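You operate a simulated robot arm through the tools that you are given. There is no shell and no other tool. Be economical: measure what you need, move in short steps, check, and stop when the job is done.

You are at the controls of a simulated robot arm. One attempt, no reset.

## Task
Light the purple-marked dent with the blue lamp and tap it flat.
Fine: use the white peg and the grey mallet, put both back; lamp on before you tap, and left on.

It is judged by the outcome, as a careful person would: the job done as asked, and still so three seconds after it is handed in. It fails if anything else is knocked over, pushed out of place, dropped, spilled or broken.

## Robot
A 6-joint arm with a two-finger parallel gripper, fixed in place. Base frame: the origin is at the foot of the arm, x ahead of it, y to its left, z up. Units: mm, rad, N and s.
With the tool pointing down near the work surface it reaches from about 320 to 700 mm from the base axis. Its first joint turns from -2.897 to 2.897 rad. Payload 4.1 kg.
Tool frame: the origin (TCP) lies between the finger pads and is the grasp point; the fingertips stand 23 mm ahead of it; z points along the fingers, y is the line along which they close. The gripper opens to 94 mm. The fingers are 38 mm wide and 10 mm thick; the gripper's body (54 by 96 mm) begins 39 mm behind the TCP.
Orientation is that of the tool frame in the base frame, as a unit quaternion [x, y, z, w]. With the fingers straight down and closing along the base's y, the tool's x points along the base's -x, its y along +y and its z along -z.

## Interface
- The arm moves only by the tool apply_moves. Its argument "series" is one flat list of numbers, 7 for each row, row after row: the shift along the base's x, y, z in m, then the turn, a rotation vector about the base's x, y, z in degrees, then the gripper command, from -1 (shut) to 1 (fully open), values between in proportion. In form: [x, y, z, ax, ay, az, claw, x, y, z, ax, ay, az, claw, ...]. A call has 1 to 20 rows; each row is the pose to reach, as a shift and turn from the pose commanded when the call began. A row lasts 0.2 s, in which the tool goes at most 50 mm and 0.15 rad; a call with a longer step from one row to the next is refused whole, and so is a gripper value outside its range. Where a pose cannot be reached the arm comes as near as it can. A force on the tool above 40 N (or 10 N above the force at the start of the call, whichever is more), or a blocked arm, ends the call early, and 0.2 s more pass. The fingers move at their own pace (about 45 mm/s each) and stop on an object; they squeeze with about 40 N. The grip force told is the motor's: it shows also when the fingers shut on nothing. Time passes only in rows, and 0.2 s behind the last, so rows that repeat a pose let the fingers close. It gives the time, the measured TCP pose, the force on the tool (base axes), the opening and the grip force at its end, in the units of the frame above (readings bear some noise), and new pictures: "views" is both (left out), scene, wrist or none.
- Cameras (640 x 400 px; columns grow to the right, rows downward): "scene" is fixed at [49.7, -650.6, 1623.1]; the picture's right is [0.80, -0.60, 0.00], its down [-0.44, -0.58, -0.68] and it looks along [0.41, 0.54, -0.73] (base axes); focal length 338 px, centre (320, 200). "wrist" rides on the gripper at [86, 16, -75] in the tool frame; the picture's right is [-0.18, 0.98, 0.00], its down [-0.58, -0.11, -0.81] and it looks along [-0.79, -0.15, 0.59] (tool axes); focal length 243 px, centre (320, 200). There is no depth. A picture from a camera that has moved, and an enlarged one, comes with that camera's place and axes in the base frame and with its lens.
- slide_trunk(by): slides the trunk up (or, below 0, down) by that many mm; the arm rides with it, the base frame stays. It gives what a move gives, with no picture.
- zoom(camera, box): a new picture of the part [left, top, right, bottom] of that camera's present view, enlarged. It takes no simulated time.
- close_job(): hands the job in; it is judged then, once.

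Go step by step. Nothing tells you positions but the pictures and the camera data: compare them with the known pose of the tool, close in by small moves and look again before you grip or let go. The budget is 120 turns and 170 pictures, counting those below and the enlarged ones. Unless the task says otherwise, let go and move clear before handing in, and close with one line.

The tools are called after "Request:" by a JSON object that holds its "name" and its "arguments". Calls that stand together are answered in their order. apply_moves: Moves the arm, as the interface text tells. Its arguments: {"type":"object","properties":{"series":{"type":"array","items":{"type":"number"}},"views":{"type":"string","enum":["both","scene","wrist","none"]}},"required":["series"]} The other tools are called the same way: slide_trunk (by) slides the trunk up or down; zoom (camera, box) takes an enlarged picture of a part of a camera's view; close_job () hands the job in.

At the start:

```text
time: 0.0
position: [378.3, -120.1, 1234.4]
orientation: [-0.001, 1.0, 0.0, 0.0]
wrist_force: [1.5, -0.4, 0.1]
width: 94.0
finger_force: 0.0
trunk travel left (down, up): [-525.0, 65.0]
```

scene: 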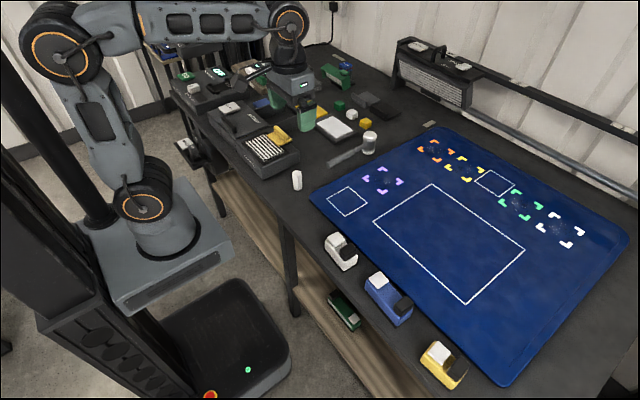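
wrist: 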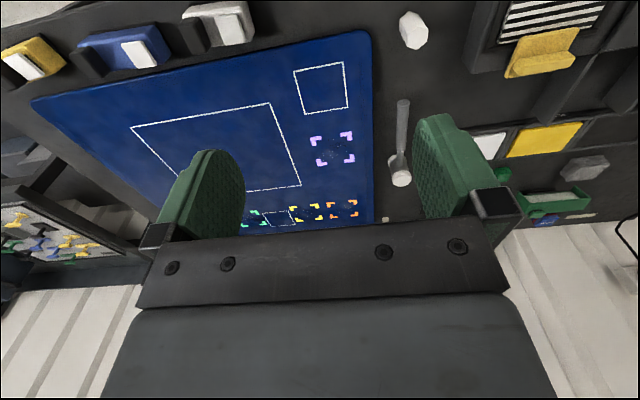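

I see a blue mat with marked dents (purple, orange, yellow, green, white), three lamps at the near edge (white, blue, yellow), a white peg and a mallet. I'll zoom in to look more closely.

Request:
{"name": "zoom", "arguments": {"camera": "scene", "box": [280, 100, 480, 225]}}

Request:
{"name": "zoom", "arguments": {"camera": "scene", "box": [300, 220, 492, 400]}}

Request:
{"name": "zoom", "arguments": {"camera": "scene", "box": [160, 40, 400, 190]}}

Request:
{"name": "zoom", "arguments": {"camera": "scene", "box": [400, 120, 620, 260]}}

```text
3.20 times, centred on (380, 162) of scene
camera zoom: at [49.7, -650.6, 1623.1], right [0.8, -0.6, 0.0], down [-0.44, -0.58, -0.68], along [0.41, 0.54, -0.73], focal length 1081 px, centre (128, 320)
```

zoom: 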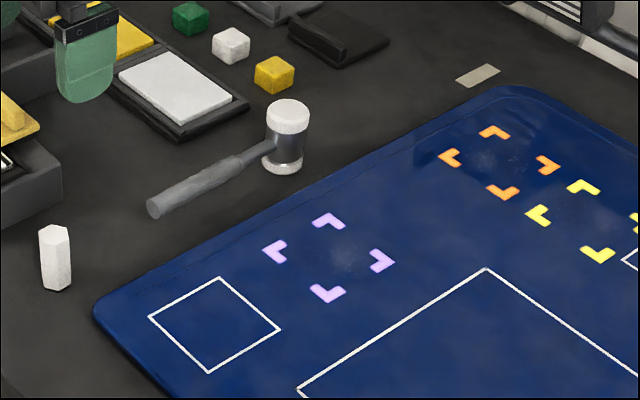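

```text
2.22 times, centred on (396, 310) of scene
camera zoom: at [49.7, -650.6, 1623.1], right [0.8, -0.6, 0.0], down [-0.44, -0.58, -0.68], along [0.41, 0.54, -0.73], focal length 751 px, centre (151, -44)
```

zoom: 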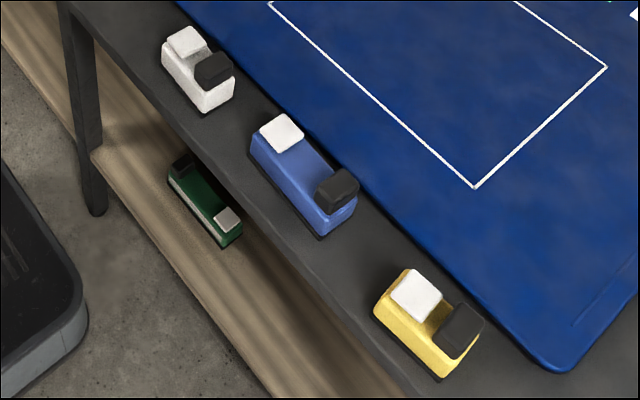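

```text
2.67 times, centred on (280, 115) of scene
camera zoom: at [49.7, -650.6, 1623.1], right [0.8, -0.6, 0.0], down [-0.44, -0.58, -0.68], along [0.41, 0.54, -0.73], focal length 901 px, centre (427, 427)
```

zoom: 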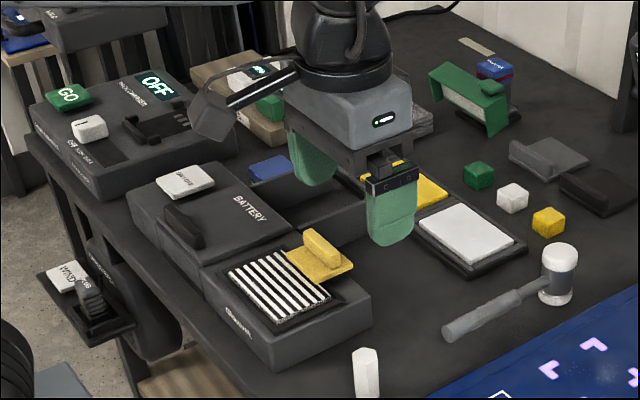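

```text
2.86 times, centred on (510, 190) of scene
camera zoom: at [49.7, -650.6, 1623.1], right [0.8, -0.6, 0.0], down [-0.44, -0.58, -0.68], along [0.41, 0.54, -0.73], focal length 965 px, centre (-223, 229)
```

zoom: 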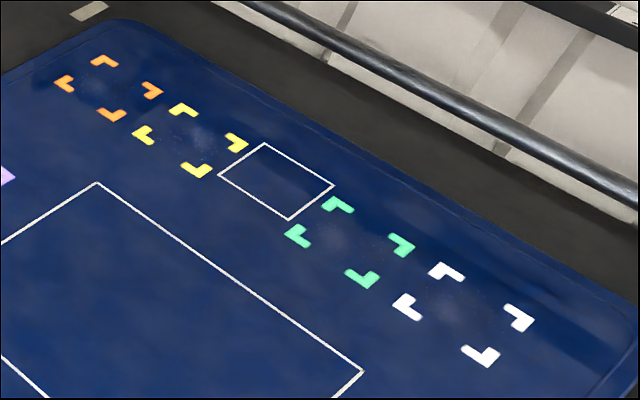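

The purple dent is at about x=703, y=-140, the peg near (455, 3), the mallet handle runs along x near y=5, and the blue lamp is near (417, -440). I'll move the wrist camera over to look at the lamp.

Request:
{"name": "apply_moves", "arguments": {"series": [-0.01, -0.045, -0.015, 0, 0, 0, 1, -0.02, -0.09, -0.03, 0, 0, 0, 1, -0.03, -0.135, -0.045, 0, 0, 0, 1, -0.04, -0.18, -0.06, 0, 0, 0, 1, -0.048, -0.21, -0.08, 0, 0, 0, 1], "views": "both"}}

Request:
{"name": "zoom", "arguments": {"camera": "wrist", "box": [0, 0, 400, 250]}}

```text
time: 1.2
position: [327.0, -329.3, 1153.3]
orientation: [-0.001, 1.0, 0.0, 0.0]
wrist_force: [0.4, -0.6, 0.6]
width: 94.1
finger_force: 0.0
trunk travel left (down, up): [-525.0, 65.0]
camera wrist: at [241.2, -312.6, 1229.5], right [0.18, 0.98, 0.0], down [0.58, -0.11, 0.81], along [0.79, -0.15, -0.59], focal length 243 px, centre (320, 200)
```

scene: 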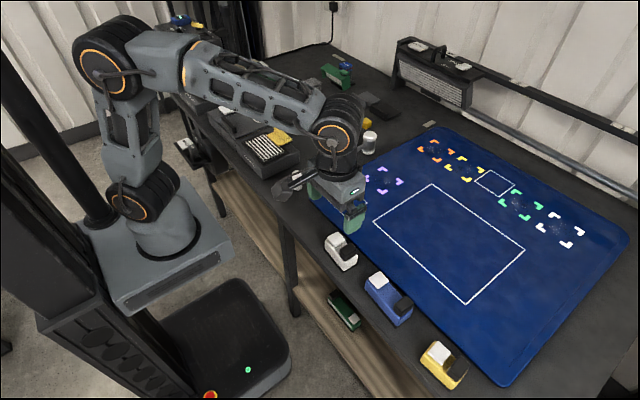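
wrist: 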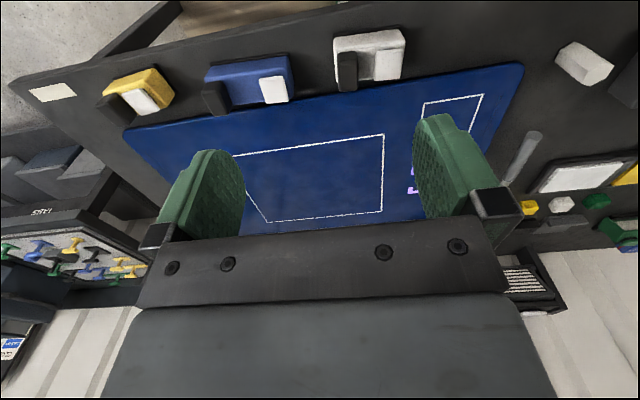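

```text
1.60 times, centred on (200, 125) of wrist
camera zoom: at [241.2, -312.6, 1229.5], right [0.18, 0.98, 0.0], down [0.58, -0.11, 0.81], along [0.79, -0.15, -0.59], focal length 388 px, centre (512, 320)
```

zoom: 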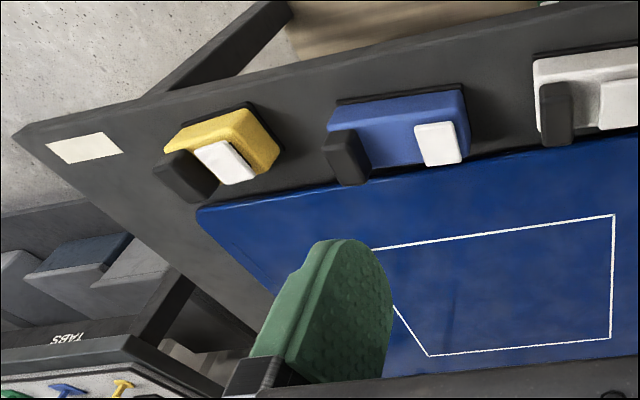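

The blue lamp's button triangulates to about (407, -409, z≈906), and the dark head is at about y=-491. I'll shut the fingers and hover above the button.

Request:
{"name": "apply_moves", "arguments": {"series": [0.016, -0.016, -0.039, 0, 0, 0, -1, 0.032, -0.032, -0.078, 0, 0, 0, -1, 0.048, -0.048, -0.117, 0, 0, 0, -1, 0.064, -0.064, -0.156, 0, 0, 0, -1, 0.08, -0.08, -0.19, 0, 0, 0, -1, 0.08, -0.08, -0.19, 0, 0, 0, -1], "views": "both"}}

Request:
{"name": "zoom", "arguments": {"camera": "scene", "box": [310, 210, 470, 310]}}

```text
time: 2.6
position: [408.0, -410.7, 960.5]
orientation: [-0.001, 1.0, 0.0, 0.0]
wrist_force: [0.4, 0.4, -0.3]
width: 0.1
finger_force: 33.1
trunk travel left (down, up): [-525.0, 65.0]
camera wrist: at [322.6, -393.3, 1036.6], right [0.18, 0.98, 0.0], down [0.58, -0.11, 0.81], along [0.79, -0.15, -0.59], focal length 243 px, centre (320, 200)
```

scene: 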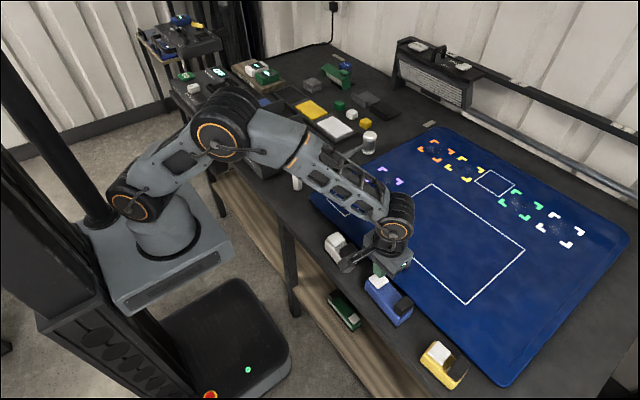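
wrist: 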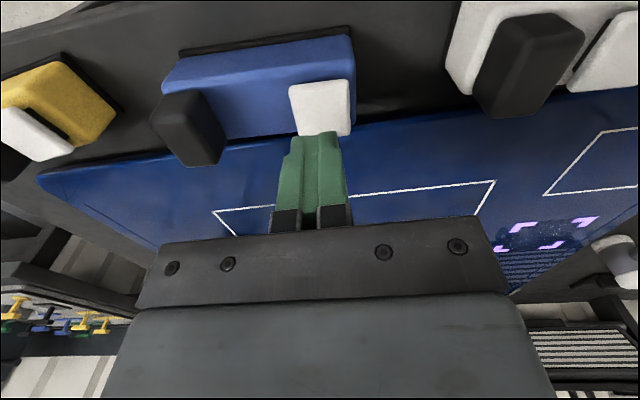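

```text
4.00 times, centred on (390, 260) of scene
camera zoom: at [49.7, -650.6, 1623.1], right [0.8, -0.6, 0.0], down [-0.44, -0.58, -0.68], along [0.41, 0.54, -0.73], focal length 1352 px, centre (40, -40)
```

zoom: 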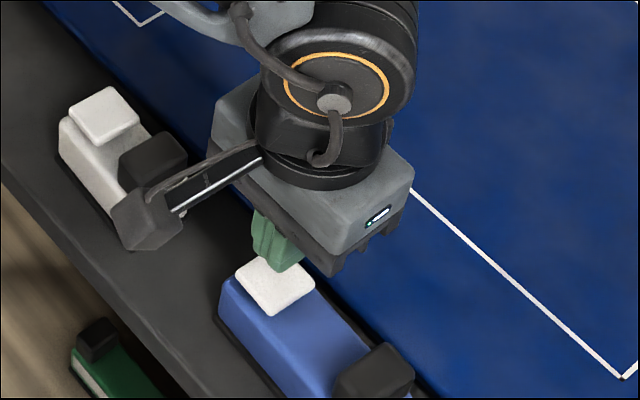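

The fingers are centred over the button, so I'll press it gently.

Request:
{"name": "apply_moves", "arguments": {"series": [-0.003, 0.001, -0.015, 0, 0, 0, -1, -0.003, 0.001, -0.025, 0, 0, 0, -1, -0.003, 0.001, -0.028, 0, 0, 0, -1, -0.003, 0.001, -0.03, 0, 0, 0, -1, -0.003, 0.001, -0.032, 0, 0, 0, -1, -0.003, 0.001, -0.034, 0, 0, 0, -1], "views": "both"}}

Request:
{"name": "zoom", "arguments": {"camera": "scene", "box": [310, 210, 470, 310]}}

```text
time: 4.0
position: [407.4, -409.3, 929.4]
orientation: [-0.001, 1.0, 0.0, 0.001]
wrist_force: [0.7, -0.9, 1.8]
width: 0.0
finger_force: 39.7
trunk travel left (down, up): [-525.0, 65.0]
camera wrist: at [320.9, -391.6, 1004.7], right [0.18, 0.98, 0.0], down [0.58, -0.11, 0.81], along [0.79, -0.15, -0.59], focal length 243 px, centre (320, 200)
```

scene: 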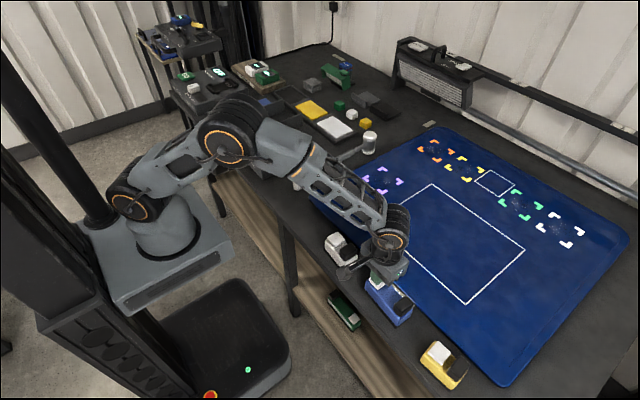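
wrist: 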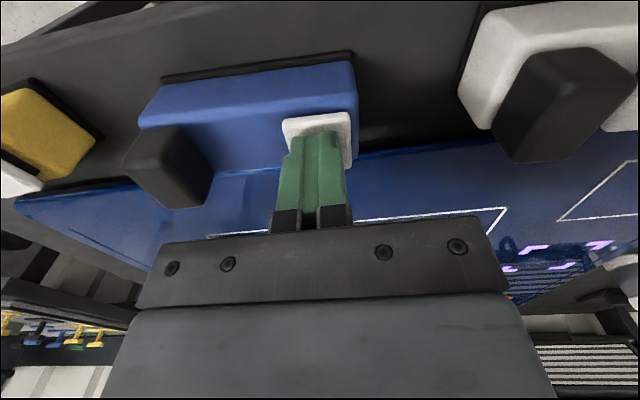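

```text
4.00 times, centred on (390, 260) of scene
camera zoom: at [49.7, -650.6, 1623.1], right [0.8, -0.6, 0.0], down [-0.44, -0.58, -0.68], along [0.41, 0.54, -0.73], focal length 1352 px, centre (40, -40)
```

zoom: 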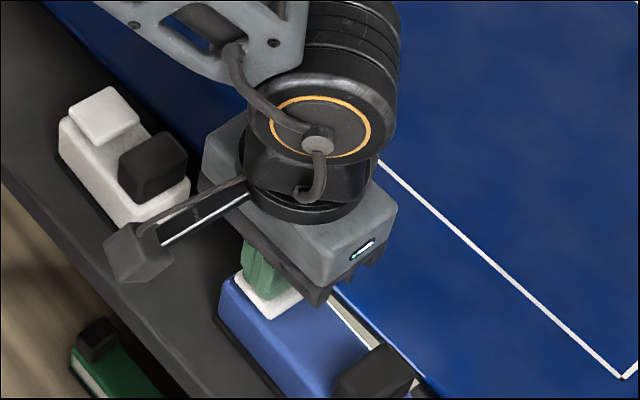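

A bright strip has appeared on the lamp's +x side. I'll back off to see whether it stays lit.

Request:
{"name": "apply_moves", "arguments": {"series": [0, 0, 0.04, 0, 0, 0, -1, 0, 0.04, 0.08, 0, 0, 0, -1, 0, 0.08, 0.12, 0, 0, 0, -1], "views": "both"}}

Request:
{"name": "zoom", "arguments": {"camera": "scene", "box": [310, 210, 470, 310]}}

```text
refused: row 2 steps farther than a row can; nothing moved
```

```text
4.00 times, centred on (390, 260) of scene
camera zoom: at [49.7, -650.6, 1623.1], right [0.8, -0.6, 0.0], down [-0.44, -0.58, -0.68], along [0.41, 0.54, -0.73], focal length 1352 px, centre (40, -40)
```

zoom: 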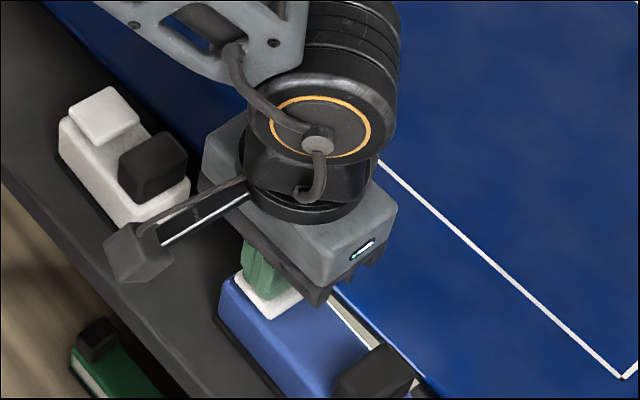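

The row step was too long, so I'll retry with shorter steps.

Request:
{"name": "apply_moves", "arguments": {"series": [0, 0, 0.04, 0, 0, 0, -1, 0, 0.03, 0.075, 0, 0, 0, -1, -0.02, 0.06, 0.11, 0, 0, 0, -1, -0.04, 0.09, 0.145, 0, 0, 0, -1], "views": "both"}}

Request:
{"name": "zoom", "arguments": {"camera": "scene", "box": [310, 210, 470, 310]}}

Request:
{"name": "zoom", "arguments": {"camera": "wrist", "box": [0, 0, 400, 250]}}

```text
refused: row 3 steps farther than a row can; nothing moved
```

```text
4.00 times, centred on (390, 260) of scene
camera zoom: at [49.7, -650.6, 1623.1], right [0.8, -0.6, 0.0], down [-0.44, -0.58, -0.68], along [0.41, 0.54, -0.73], focal length 1352 px, centre (40, -40)
```

zoom: 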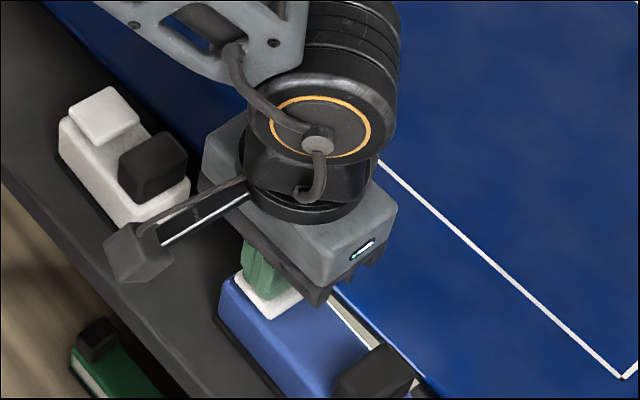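

```text
1.60 times, centred on (200, 125) of wrist
camera zoom: at [320.9, -391.6, 1004.7], right [0.18, 0.98, 0.0], down [0.58, -0.11, 0.81], along [0.79, -0.15, -0.59], focal length 388 px, centre (512, 320)
```

zoom: 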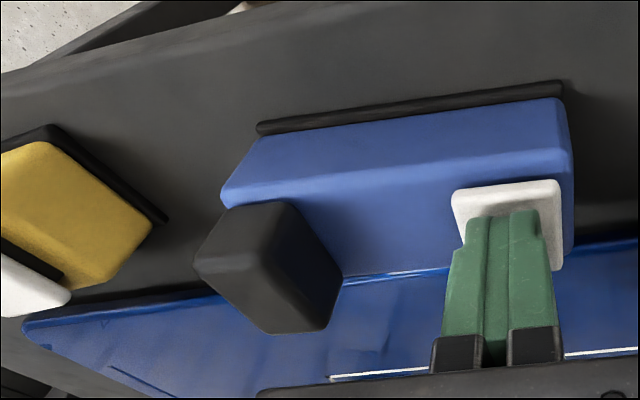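

The third step was a hair too long; I'll retreat with smaller steps.

Request:
{"name": "apply_moves", "arguments": {"series": [0, 0, 0.04, 0, 0, 0, -1, 0, 0.025, 0.075, 0, 0, 0, -1, -0.015, 0.05, 0.105, 0, 0, 0, -1, -0.03, 0.075, 0.135, 0, 0, 0, -1], "views": "both"}}

```text
time: 5.0
position: [378.8, -332.8, 1066.1]
orientation: [0.0, 1.0, 0.0, 0.001]
wrist_force: [-0.5, 0.0, 0.5]
width: 0.1
finger_force: 40.2
trunk travel left (down, up): [-525.0, 65.0]
camera wrist: at [292.6, -315.7, 1142.4], right [0.18, 0.98, 0.0], down [0.58, -0.11, 0.81], along [0.79, -0.15, -0.59], focal length 243 px, centre (320, 200)
```

scene: 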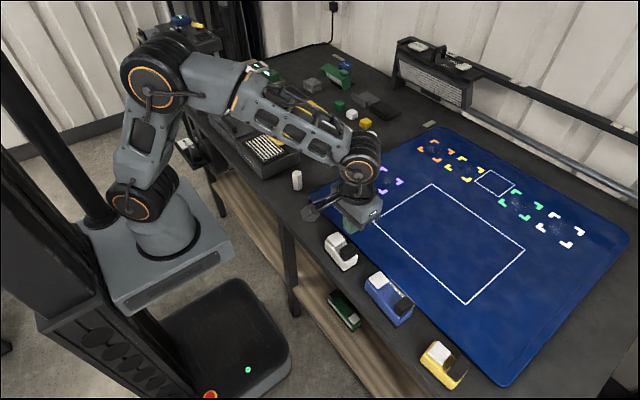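
wrist: 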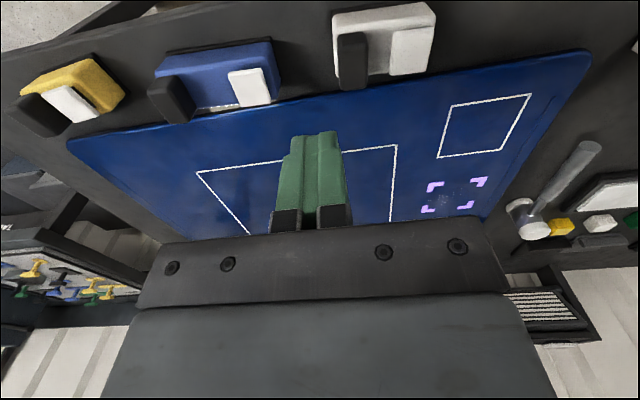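

Request:
{"name": "zoom", "arguments": {"camera": "scene", "box": [340, 250, 436, 330]}}

Request:
{"name": "zoom", "arguments": {"camera": "wrist", "box": [120, 20, 320, 145]}}

```text
5.00 times, centred on (388, 290) of scene
camera zoom: at [49.7, -650.6, 1623.1], right [0.8, -0.6, 0.0], down [-0.44, -0.58, -0.68], along [0.41, 0.54, -0.73], focal length 1689 px, centre (-20, -250)
```

zoom: 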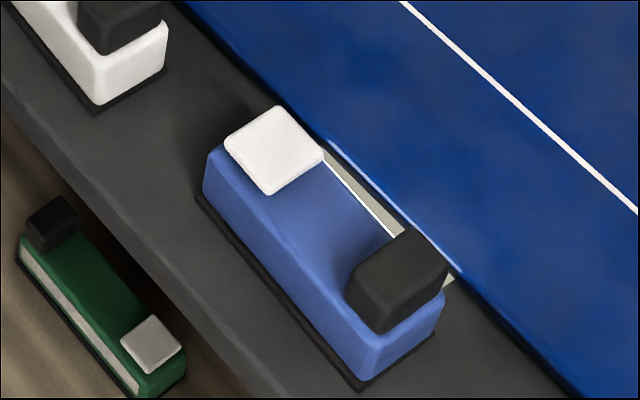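

```text
3.20 times, centred on (220, 82) of wrist
camera zoom: at [292.6, -315.7, 1142.4], right [0.18, 0.98, 0.0], down [0.58, -0.11, 0.81], along [0.79, -0.15, -0.59], focal length 776 px, centre (640, 576)
```

zoom: 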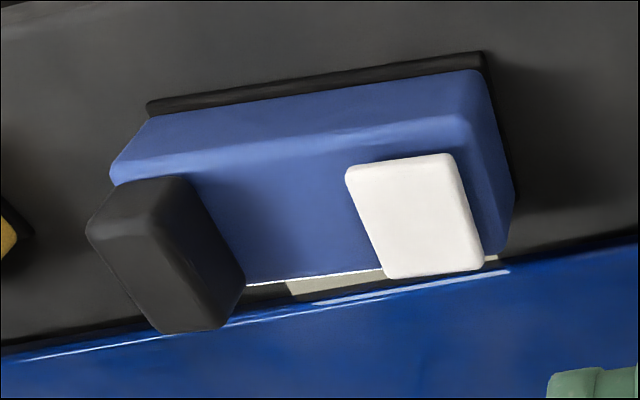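

The lamp is latched on and shines out of its long +x side. I plan to set it down, same heading, just on the robot side of the purple dent, so I'll yaw the gripper −90° to grip it across its body.

Request:
{"name": "apply_moves", "arguments": {"series": [0.0024, -0.009, 0, 0, 0, -8.2, 0, 0.0048, -0.018, 0, 0, 0, -16.4, 0.5, 0.0072, -0.027, 0, 0, 0, -24.6, 1, 0.0096, -0.036, 0, 0, 0, -32.8, 1, 0.012, -0.045, 0, 0, 0, -41, 1, 0.0144, -0.054, 0, 0, 0, -49.2, 1, 0.0168, -0.063, 0, 0, 0, -57.4, 1, 0.0192, -0.072, 0, 0, 0, -65.6, 1, 0.0216, -0.081, 0, 0, 0, -73.8, 1, 0.024, -0.09, 0, 0, 0, -82, 1, 0.0262, -0.099, 0, 0, 0, -90, 1], "views": "wrist"}}

Request:
{"name": "zoom", "arguments": {"camera": "wrist", "box": [160, 0, 480, 200]}}

```text
time: 7.4
position: [403.6, -433.4, 1065.5]
orientation: [0.708, 0.706, 0.0, 0.0]
wrist_force: [-0.2, -0.1, 0.1]
width: 93.8
finger_force: 0.1
trunk travel left (down, up): [-525.0, 65.0]
camera wrist: at [420.0, -346.6, 1140.8], right [0.98, -0.19, 0.0], down [-0.11, -0.58, 0.81], along [-0.15, -0.79, -0.59], focal length 243 px, centre (320, 200)
```

wrist: 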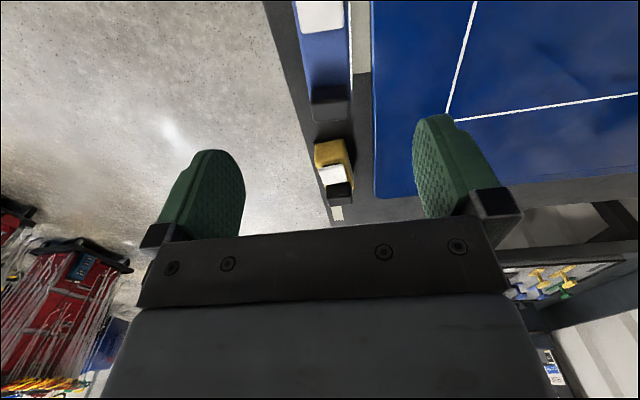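

```text
2.00 times, centred on (320, 100) of wrist
camera zoom: at [420.0, -346.6, 1140.8], right [0.98, -0.19, 0.0], down [-0.11, -0.58, 0.81], along [-0.15, -0.79, -0.59], focal length 485 px, centre (320, 400)
```

zoom: 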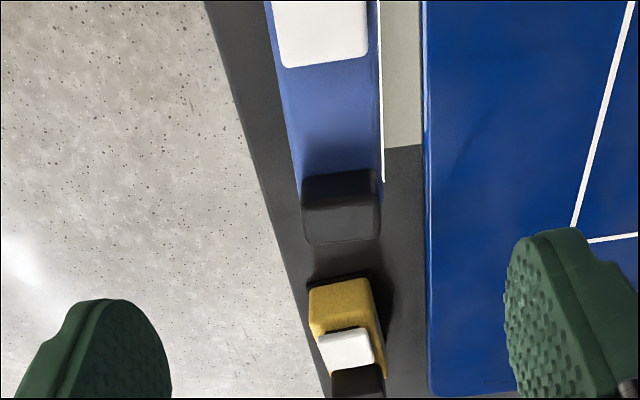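

The lamp body spans x from 384 to 429, and the free window for the fingers is centred at y≈-451. I'll descend around it.

Request:
{"name": "apply_moves", "arguments": {"series": [0.003, -0.018, -0.04, 0, 0, 0, 1, 0.003, -0.018, -0.085, 0, 0, 0, 1, 0.003, -0.018, -0.12, 0, 0, 0, 1, 0.003, -0.018, -0.15, 0, 0, 0, 1, 0.003, -0.018, -0.165, 0, 0, 0, 1, 0.003, -0.018, -0.172, 0, 0, 0, 1], "views": "both"}}

Request:
{"name": "zoom", "arguments": {"camera": "scene", "box": [310, 210, 470, 310]}}

```text
time: 8.8
position: [406.7, -452.6, 894.5]
orientation: [0.707, 0.707, 0.0, 0.004]
wrist_force: [-1.6, 0.4, 20.5]
width: 93.3
finger_force: 0.1
trunk travel left (down, up): [-525.0, 65.0]
camera wrist: at [424.2, -364.2, 969.7], right [0.98, -0.18, 0.01], down [-0.11, -0.58, 0.81], along [-0.14, -0.8, -0.59], focal length 243 px, centre (320, 200)
```

scene: 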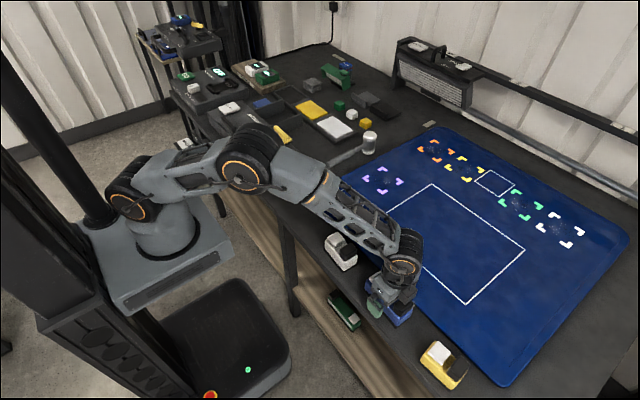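
wrist: 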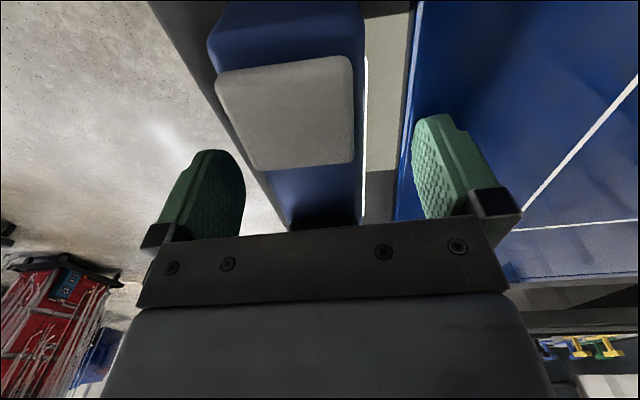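

```text
4.00 times, centred on (390, 260) of scene
camera zoom: at [49.7, -650.6, 1623.1], right [0.8, -0.6, 0.0], down [-0.44, -0.58, -0.68], along [0.41, 0.54, -0.73], focal length 1352 px, centre (40, -40)
```

zoom: 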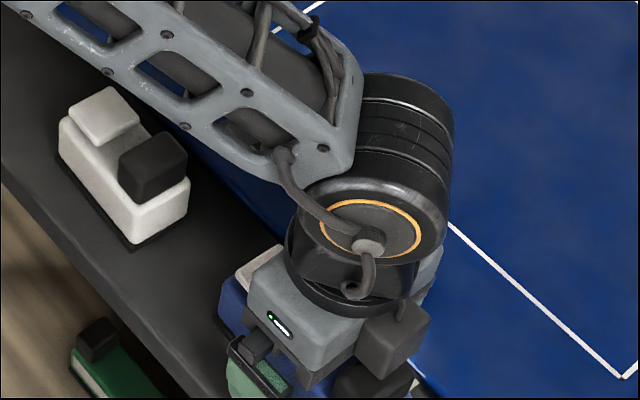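

There are 20 N on the tool, so the gripper body is probably touching the lamp's handle. I'll rise 6 mm and check the force.

Request:
{"name": "apply_moves", "arguments": {"series": [0, 0, 0.003, 0, 0, 0, 1, 0, 0, 0.006, 0, 0, 0, 1], "views": "none"}}

```text
time: 9.4
position: [405.6, -450.3, 896.8]
orientation: [0.706, 0.708, 0.0, -0.003]
wrist_force: [0.0, 0.7, 0.7]
width: 94.0
finger_force: 0.1
trunk travel left (down, up): [-525.0, 65.0]
```

The contact is gone, so I'll close on the lamp body.

Request:
{"name": "apply_moves", "arguments": {"series": [0, 0, 0.001, 0, 0, 0, -0.4, 0, 0, 0.001, 0, 0, 0, -0.6, 0, 0, 0.001, 0, 0, 0, -1, 0, 0, 0.001, 0, 0, 0, -1, 0, 0, 0.001, 0, 0, 0, -1], "views": "wrist"}}

```text
time: 10.6
position: [406.1, -451.5, 900.7]
orientation: [0.707, 0.707, 0.0, 0.0]
wrist_force: [-0.5, 0.5, -0.5]
width: 45.4
finger_force: 40.2
trunk travel left (down, up): [-525.0, 65.0]
camera wrist: at [423.2, -364.1, 975.2], right [0.98, -0.18, 0.0], down [-0.11, -0.58, 0.81], along [-0.15, -0.79, -0.59], focal length 243 px, centre (320, 200)
```

wrist: 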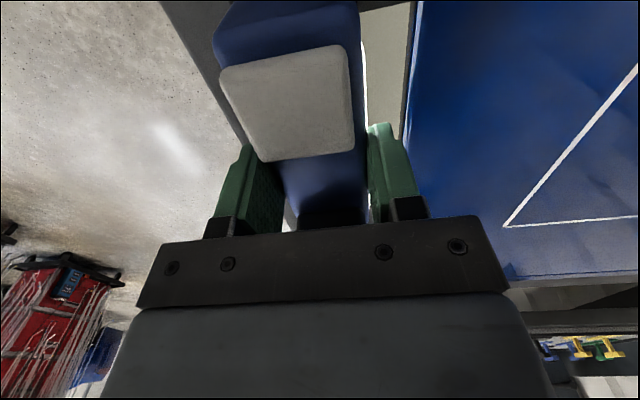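

The lamp is gripped (45.4 mm). I'll lift it and carry it across to the robot side of the purple dent, keeping its heading.

Request:
{"name": "apply_moves", "arguments": {"series": [0, 0, 0.03, 0, 0, 0, -1, 0, 0, 0.07, 0, 0, 0, -1, 0, 0, 0.1, 0, 0, 0, -1, 0.02, 0.031, 0.11, 0, 0, 0, -1, 0.04, 0.062, 0.11, 0, 0, 0, -1, 0.06, 0.093, 0.11, 0, 0, 0, -1, 0.08, 0.124, 0.11, 0, 0, 0, -1, 0.1, 0.155, 0.11, 0, 0, 0, -1, 0.12, 0.186, 0.11, 0, 0, 0, -1, 0.14, 0.217, 0.11, 0, 0, 0, -1, 0.16, 0.248, 0.11, 0, 0, 0, -1, 0.18, 0.279, 0.11, 0, 0, 0, -1, 0.199, 0.307, 0.11, 0, 0, 0, -1], "views": "both"}}

Request:
{"name": "zoom", "arguments": {"camera": "scene", "box": [280, 100, 480, 225]}}

```text
time: 13.4
position: [604.2, -141.8, 1009.2]
orientation: [0.707, 0.707, -0.001, 0.0]
wrist_force: [0.1, -0.7, -2.9]
width: 45.7
finger_force: 40.3
trunk travel left (down, up): [-525.0, 65.0]
camera wrist: at [620.4, -54.6, 1085.4], right [0.98, -0.18, 0.0], down [-0.11, -0.58, 0.81], along [-0.15, -0.79, -0.59], focal length 243 px, centre (320, 200)
```

scene: 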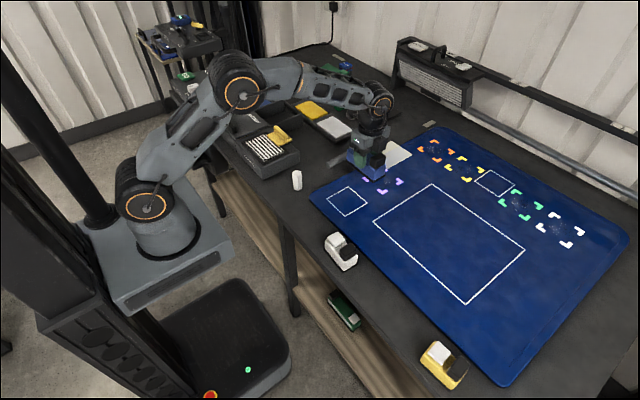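
wrist: 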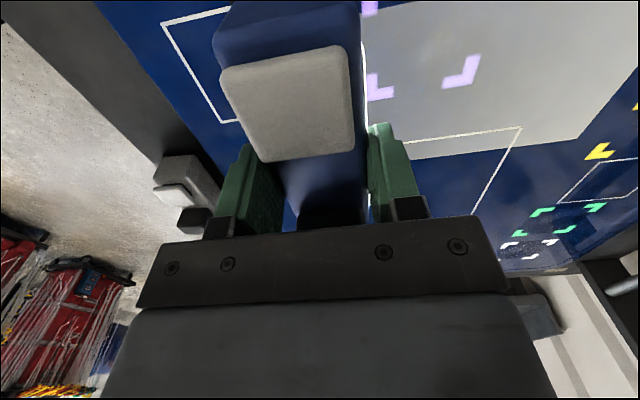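

```text
3.20 times, centred on (380, 162) of scene
camera zoom: at [49.7, -650.6, 1623.1], right [0.8, -0.6, 0.0], down [-0.44, -0.58, -0.68], along [0.41, 0.54, -0.73], focal length 1081 px, centre (128, 320)
```

zoom: 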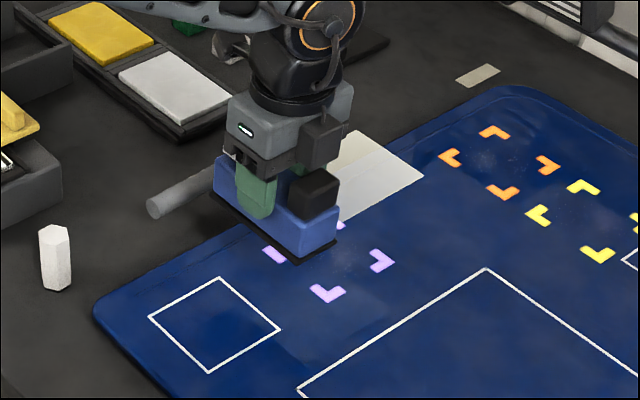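

The lamp stays lit and throws a rectangular pool about 135 mm deep in front of its face. I'll pin down the purple marks more exactly before lowering.

Request:
{"name": "zoom", "arguments": {"camera": "wrist", "box": [340, 0, 540, 125]}}

```text
3.20 times, centred on (440, 62) of wrist
camera zoom: at [620.4, -54.6, 1085.4], right [0.98, -0.18, 0.0], down [-0.11, -0.58, 0.81], along [-0.15, -0.79, -0.59], focal length 776 px, centre (-64, 640)
```

zoom: 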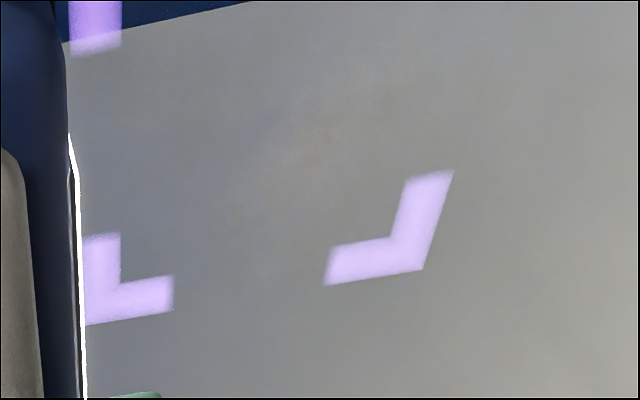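

Both cameras agree best with the mat top at z≈870 and the dent at about (688, -145). I'll shift the lamp slightly so its pool centres on the dent, and lower it most of the way.

Request:
{"name": "apply_moves", "arguments": {"series": [-0.003, -0.002, -0.03, 0, 0, 0, -1, -0.006, -0.005, -0.06, 0, 0, 0, -1, -0.006, -0.005, -0.08, 0, 0, 0, -1, -0.006, -0.005, -0.085, 0, 0, 0, -1], "views": "both"}}

Request:
{"name": "zoom", "arguments": {"camera": "scene", "box": [280, 100, 480, 225]}}

```text
time: 14.4
position: [600.8, -149.8, 924.8]
orientation: [0.707, 0.707, 0.0, 0.0]
wrist_force: [-0.2, 0.0, -3.2]
width: 46.0
finger_force: 39.2
trunk travel left (down, up): [-525.0, 65.0]
camera wrist: at [617.6, -62.5, 1000.6], right [0.98, -0.18, 0.0], down [-0.11, -0.58, 0.81], along [-0.15, -0.79, -0.59], focal length 243 px, centre (320, 200)
```

scene: 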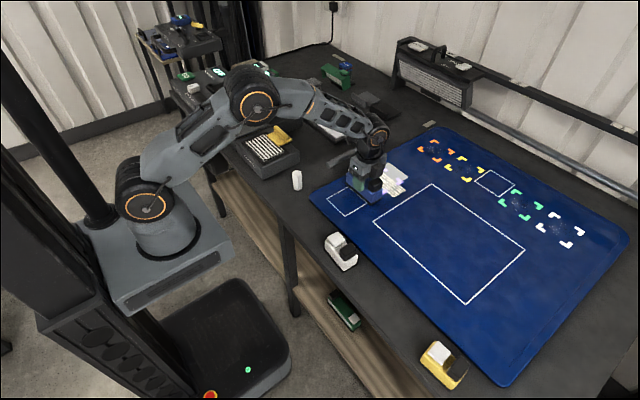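
wrist: 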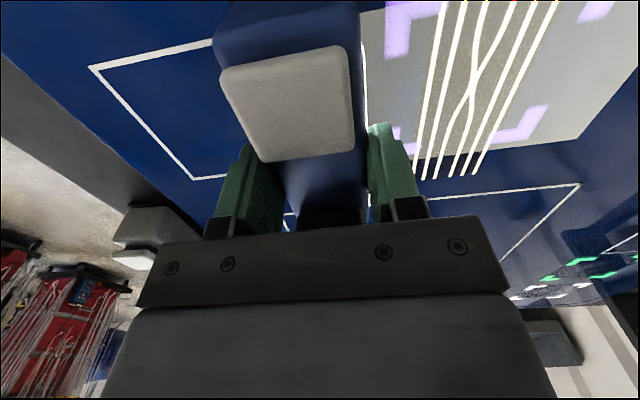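

```text
3.20 times, centred on (380, 162) of scene
camera zoom: at [49.7, -650.6, 1623.1], right [0.8, -0.6, 0.0], down [-0.44, -0.58, -0.68], along [0.41, 0.54, -0.73], focal length 1081 px, centre (128, 320)
```

zoom: 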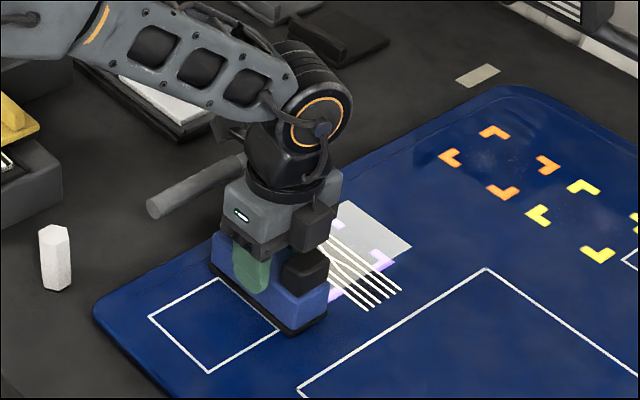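

The light now shows stripes on the mat that bend at the dent, which is the reading I want. I'll lower the last bit gently until the lamp touches.

Request:
{"name": "apply_moves", "arguments": {"series": [0, 0, -0.003, 0, 0, 0, -1, 0, 0, -0.006, 0, 0, 0, -1, 0, 0, -0.009, 0, 0, 0, -1, 0, 0, -0.011, 0, 0, 0, -1], "views": "none"}}

```text
time: 15.4
position: [598.9, -149.0, 918.0]
orientation: [0.707, 0.707, 0.002, 0.005]
wrist_force: [2.0, -2.4, 37.2]
width: 45.8
finger_force: 40.1
trunk travel left (down, up): [-525.0, 65.0]
```

The lamp is touching the mat. I'll ease off a few millimetres and open the fingers.

Request:
{"name": "apply_moves", "arguments": {"series": [0, 0, 0.002, 0, 0, 0, -1, 0, 0, 0.003, 0, 0, 0, -1, 0, 0, 0.003, 0, 0, 0, -0.3, 0, 0, 0.003, 0, 0, 0, 0.3, 0, 0, 0.003, 0, 0, 0, 0.8, 0, 0, 0.003, 0, 0, 0, 0.8, 0, 0, 0.003, 0, 0, 0, 0.8], "views": "wrist"}}

```text
time: 17.0
position: [599.3, -148.8, 916.8]
orientation: [0.707, 0.707, 0.0, 0.0]
wrist_force: [-0.3, 0.1, 0.1]
width: 84.7
finger_force: 0.1
trunk travel left (down, up): [-525.0, 65.0]
camera wrist: at [616.9, -61.9, 992.3], right [0.98, -0.18, 0.0], down [-0.11, -0.58, 0.81], along [-0.15, -0.79, -0.59], focal length 243 px, centre (320, 200)
```

wrist: 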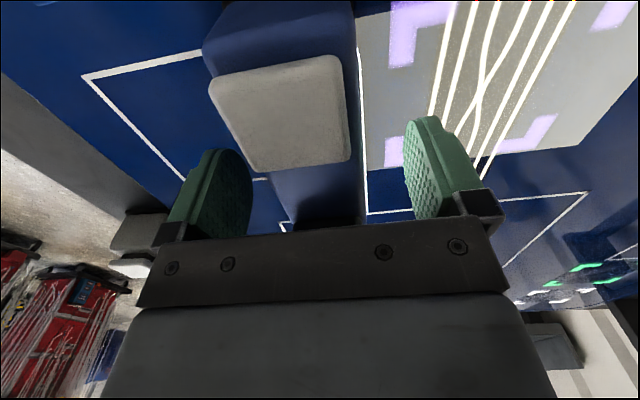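

The lamp stands by itself and its pool covers the marks. I'll rise, yaw back to the original heading and move over towards the peg.

Request:
{"name": "apply_moves", "arguments": {"series": [0, 0, 0.045, 0, 0, 0, 0.8, 0, 0, 0.09, 0, 0, 0, 0.8, 0, 0, 0.125, 0, 0, 0, 0.8, -0.018, 0.0135, 0.125, 0, 0, 8.2, 1, -0.036, 0.027, 0.125, 0, 0, 16.4, 1, -0.054, 0.0405, 0.125, 0, 0, 24.6, 1, -0.072, 0.054, 0.125, 0, 0, 32.8, 1, -0.09, 0.0675, 0.125, 0, 0, 41, 1, -0.108, 0.081, 0.125, 0, 0, 49.2, 1, -0.126, 0.0945, 0.125, 0, 0, 57.4, 1, -0.144, 0.108, 0.125, 0, 0, 65.6, 1, -0.162, 0.1215, 0.125, 0, 0, 73.8, 1, -0.18, 0.135, 0.125, 0, 0, 82, 1, -0.199, 0.149, 0.125, 0, 0, 90, 1], "views": "both"}}

Request:
{"name": "zoom", "arguments": {"camera": "scene", "box": [280, 100, 480, 225]}}

```text
time: 20.0
position: [398.6, 0.7, 1042.3]
orientation: [-0.001, 1.0, 0.0, 0.0]
wrist_force: [-0.2, -0.8, 0.4]
width: 93.6
finger_force: 0.1
trunk travel left (down, up): [-525.0, 65.0]
camera wrist: at [312.9, 17.5, 1118.0], right [0.18, 0.98, 0.0], down [0.58, -0.11, 0.81], along [0.79, -0.15, -0.59], focal length 243 px, centre (320, 200)
```

scene: 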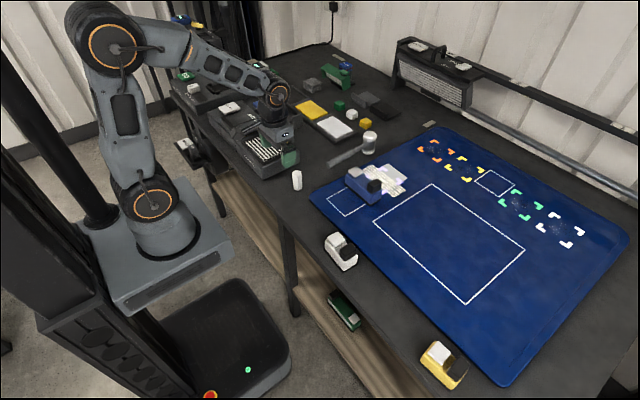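
wrist: 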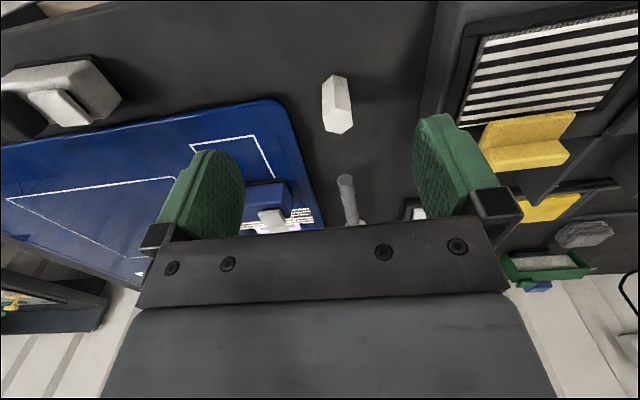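

```text
3.20 times, centred on (380, 162) of scene
camera zoom: at [49.7, -650.6, 1623.1], right [0.8, -0.6, 0.0], down [-0.44, -0.58, -0.68], along [0.41, 0.54, -0.73], focal length 1081 px, centre (128, 320)
```

zoom: 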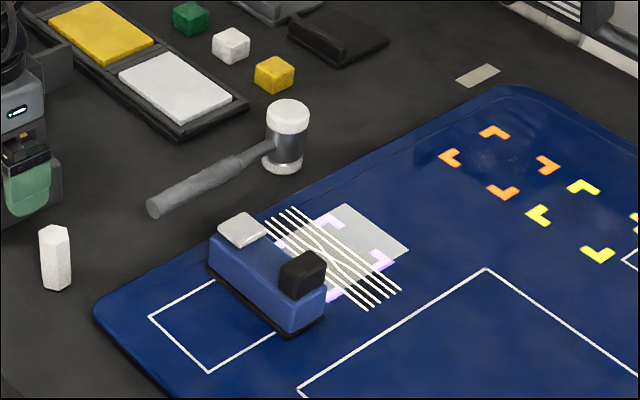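

The lamp stands well and the stripes show the dent. Now I'll locate the peg.

Request:
{"name": "zoom", "arguments": {"camera": "wrist", "box": [260, 50, 420, 150]}}

Request:
{"name": "zoom", "arguments": {"camera": "scene", "box": [265, 155, 329, 205]}}

Request:
{"name": "zoom", "arguments": {"camera": "scene", "box": [335, 150, 431, 210]}}

```text
4.00 times, centred on (340, 100) of wrist
camera zoom: at [312.9, 17.5, 1118.0], right [0.18, 0.98, 0.0], down [0.58, -0.11, 0.81], along [0.79, -0.15, -0.59], focal length 970 px, centre (240, 600)
```

zoom: 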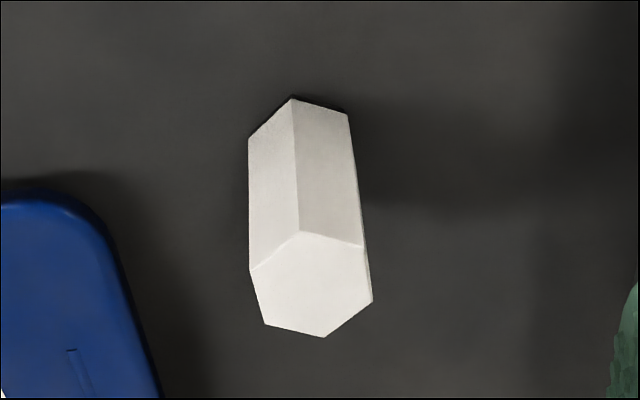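

```text
8.00 times, centred on (297, 180) of scene
camera zoom: at [49.7, -650.6, 1623.1], right [0.8, -0.6, 0.0], down [-0.44, -0.58, -0.68], along [0.41, 0.54, -0.73], focal length 2703 px, centre (504, 360)
```

zoom: 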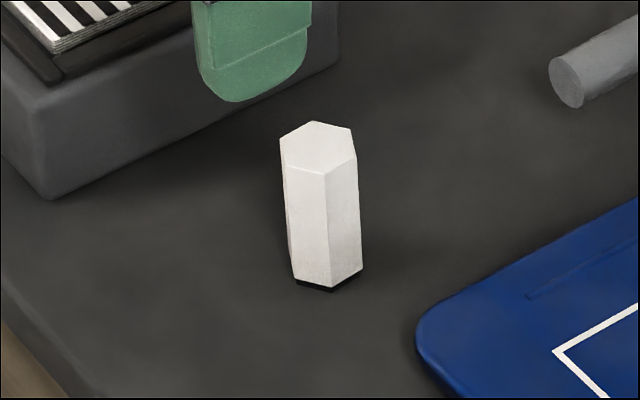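

```text
6.67 times, centred on (383, 180) of scene
camera zoom: at [49.7, -650.6, 1623.1], right [0.8, -0.6, 0.0], down [-0.44, -0.58, -0.68], along [0.41, 0.54, -0.73], focal length 2252 px, centre (-100, 333)
```

zoom: 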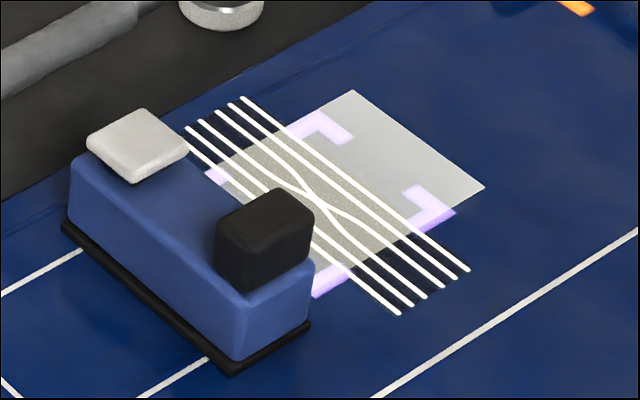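

The peg is at about (458.5, 6.5), top z≈915, with its flats facing ±y. I'll descend over it with the opening reduced.

Request:
{"name": "apply_moves", "arguments": {"series": [0.03, 0.003, -0.02, 0, 0, 0, 0.3, 0.06, 0.006, -0.04, 0, 0, 0, 0.3, 0.06, 0.006, -0.07, 0, 0, 0, 0.3, 0.06, 0.006, -0.09, 0, 0, 0, 0.3], "views": "both"}}

Request:
{"name": "zoom", "arguments": {"camera": "scene", "box": [245, 130, 341, 205]}}

```text
time: 21.0
position: [461.9, 3.2, 952.6]
orientation: [0.001, 1.0, 0.0, 0.0]
wrist_force: [0.2, 0.6, 0.3]
width: 61.0
finger_force: 0.0
trunk travel left (down, up): [-525.0, 65.0]
camera wrist: at [375.2, 21.1, 1028.4], right [0.18, 0.98, 0.0], down [0.58, -0.11, 0.81], along [0.79, -0.15, -0.59], focal length 243 px, centre (320, 200)
```

scene: 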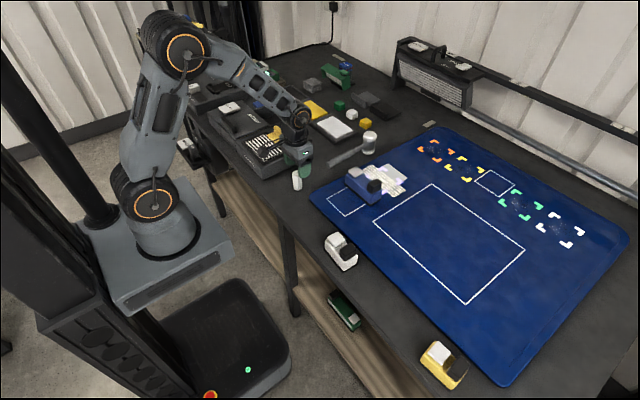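
wrist: 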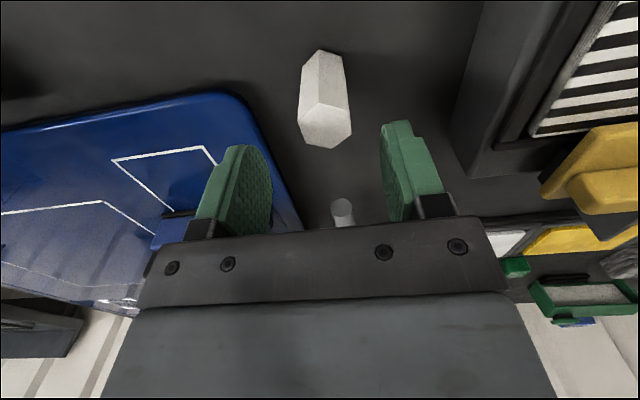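

```text
5.33 times, centred on (293, 168) of scene
camera zoom: at [49.7, -650.6, 1623.1], right [0.8, -0.6, 0.0], down [-0.44, -0.58, -0.68], along [0.41, 0.54, -0.73], focal length 1802 px, centre (464, 373)
```

zoom: 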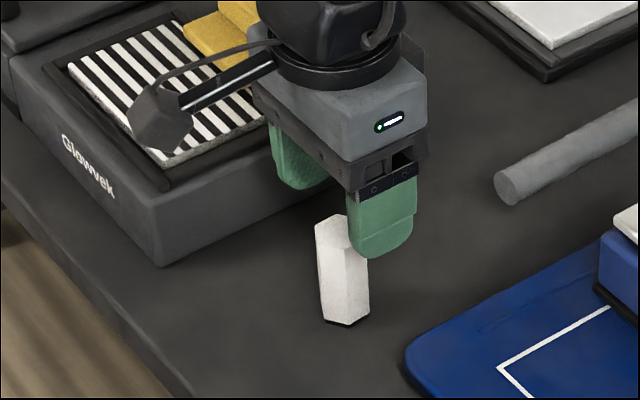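

The peg lies between the fingers at about (460, 8). I'll descend to grip height and close.

Request:
{"name": "apply_moves", "arguments": {"series": [0.001, 0.0015, -0.02, 0, 0, 0, 0.3, 0.001, 0.0015, -0.04, 0, 0, 0, 0.3, 0.001, 0.0015, -0.048, 0, 0, 0, 0.3, 0.001, 0.0015, -0.048, 0, 0, 0, 0.3], "views": "wrist"}}

```text
time: 22.0
position: [460.3, 7.6, 902.7]
orientation: [-0.001, 1.0, 0.001, 0.0]
wrist_force: [0.8, 0.2, 0.2]
width: 61.0
finger_force: 0.1
trunk travel left (down, up): [-525.0, 65.0]
camera wrist: at [374.8, 24.6, 978.6], right [0.18, 0.98, 0.0], down [0.58, -0.11, 0.81], along [0.79, -0.15, -0.59], focal length 243 px, centre (320, 200)
```

wrist: 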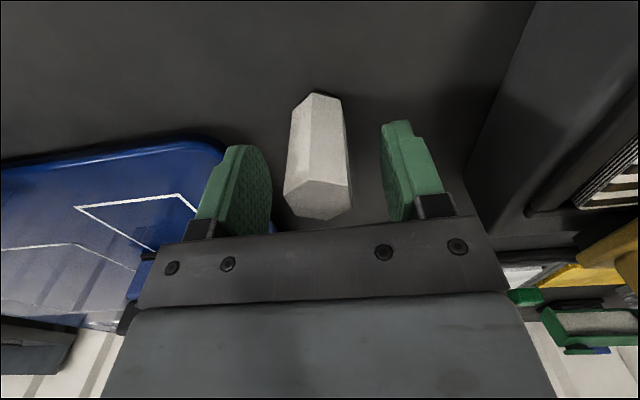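

The peg is well centred between the fingers. I'll close on it.

Request:
{"name": "apply_moves", "arguments": {"series": [0, 0, 0, 0, 0, 0, -0.4, 0, 0, 0, 0, 0, 0, -0.7, 0, 0, 0, 0, 0, 0, -1, 0, 0, 0, 0, 0, 0, -1], "views": "wrist"}}

```text
time: 23.0
position: [460.7, 8.0, 903.4]
orientation: [0.001, 1.0, 0.0, 0.001]
wrist_force: [-0.3, 0.0, -0.1]
width: 28.5
finger_force: 39.7
trunk travel left (down, up): [-525.0, 65.0]
camera wrist: at [374.8, 24.6, 978.8], right [0.18, 0.98, 0.0], down [0.58, -0.11, 0.81], along [0.79, -0.15, -0.59], focal length 243 px, centre (320, 200)
```

wrist: 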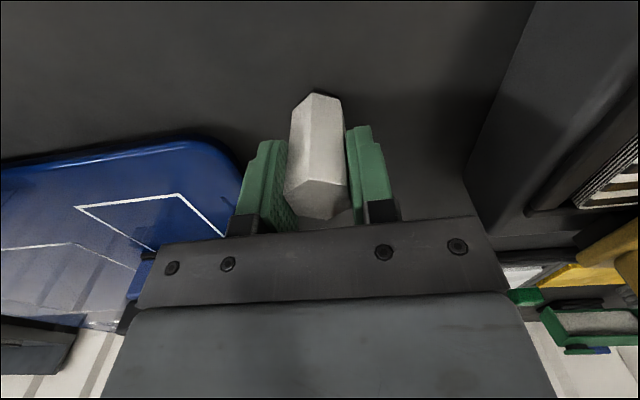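

The peg is gripped (28.5 mm); its home is TCP (460.5, 8, 903.5). I'll lift it and carry it high over to the dent.

Request:
{"name": "apply_moves", "arguments": {"series": [0, 0, 0.04, 0, 0, 0, -1, 0, 0, 0.085, 0, 0, 0, -1, 0, 0, 0.127, 0, 0, 0, -1, 0.033, -0.022, 0.127, 0, 0, 0, -1, 0.066, -0.044, 0.127, 0, 0, 0, -1, 0.099, -0.066, 0.127, 0, 0, 0, -1, 0.132, -0.088, 0.127, 0, 0, 0, -1, 0.165, -0.11, 0.127, 0, 0, 0, -1, 0.198, -0.132, 0.127, 0, 0, 0, -1, 0.228, -0.155, 0.127, 0, 0, 0, -1], "views": "both"}}

```text
time: 25.2
position: [684.0, -147.8, 1028.5]
orientation: [0.0, 1.0, 0.0, -0.002]
wrist_force: [-0.1, -0.3, 0.0]
width: 28.6
finger_force: 40.4
out of reach, approached as far as the arm can: row 10
trunk travel left (down, up): [-525.0, 65.0]
camera wrist: at [598.2, -130.6, 1103.4], right [0.18, 0.98, 0.0], down [0.58, -0.11, 0.81], along [0.79, -0.15, -0.59], focal length 243 px, centre (320, 200)
```

scene: 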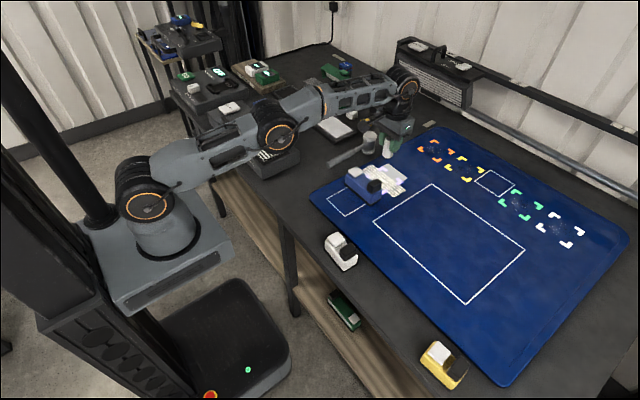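
wrist: 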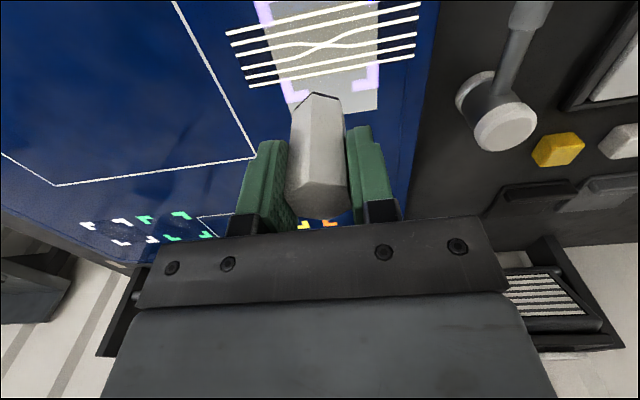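

I'm just at the reach limit at this height. Now I'll measure where the dent's pinch lies in the wrist view.

Request:
{"name": "zoom", "arguments": {"camera": "wrist", "box": [210, 0, 430, 138]}}

```text
2.90 times, centred on (320, 69) of wrist
camera zoom: at [598.2, -130.6, 1103.4], right [0.18, 0.98, 0.0], down [0.58, -0.11, 0.81], along [0.79, -0.15, -0.59], focal length 703 px, centre (320, 580)
```

zoom: 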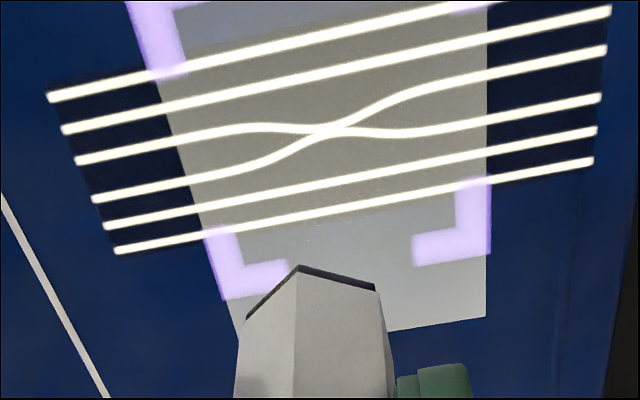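

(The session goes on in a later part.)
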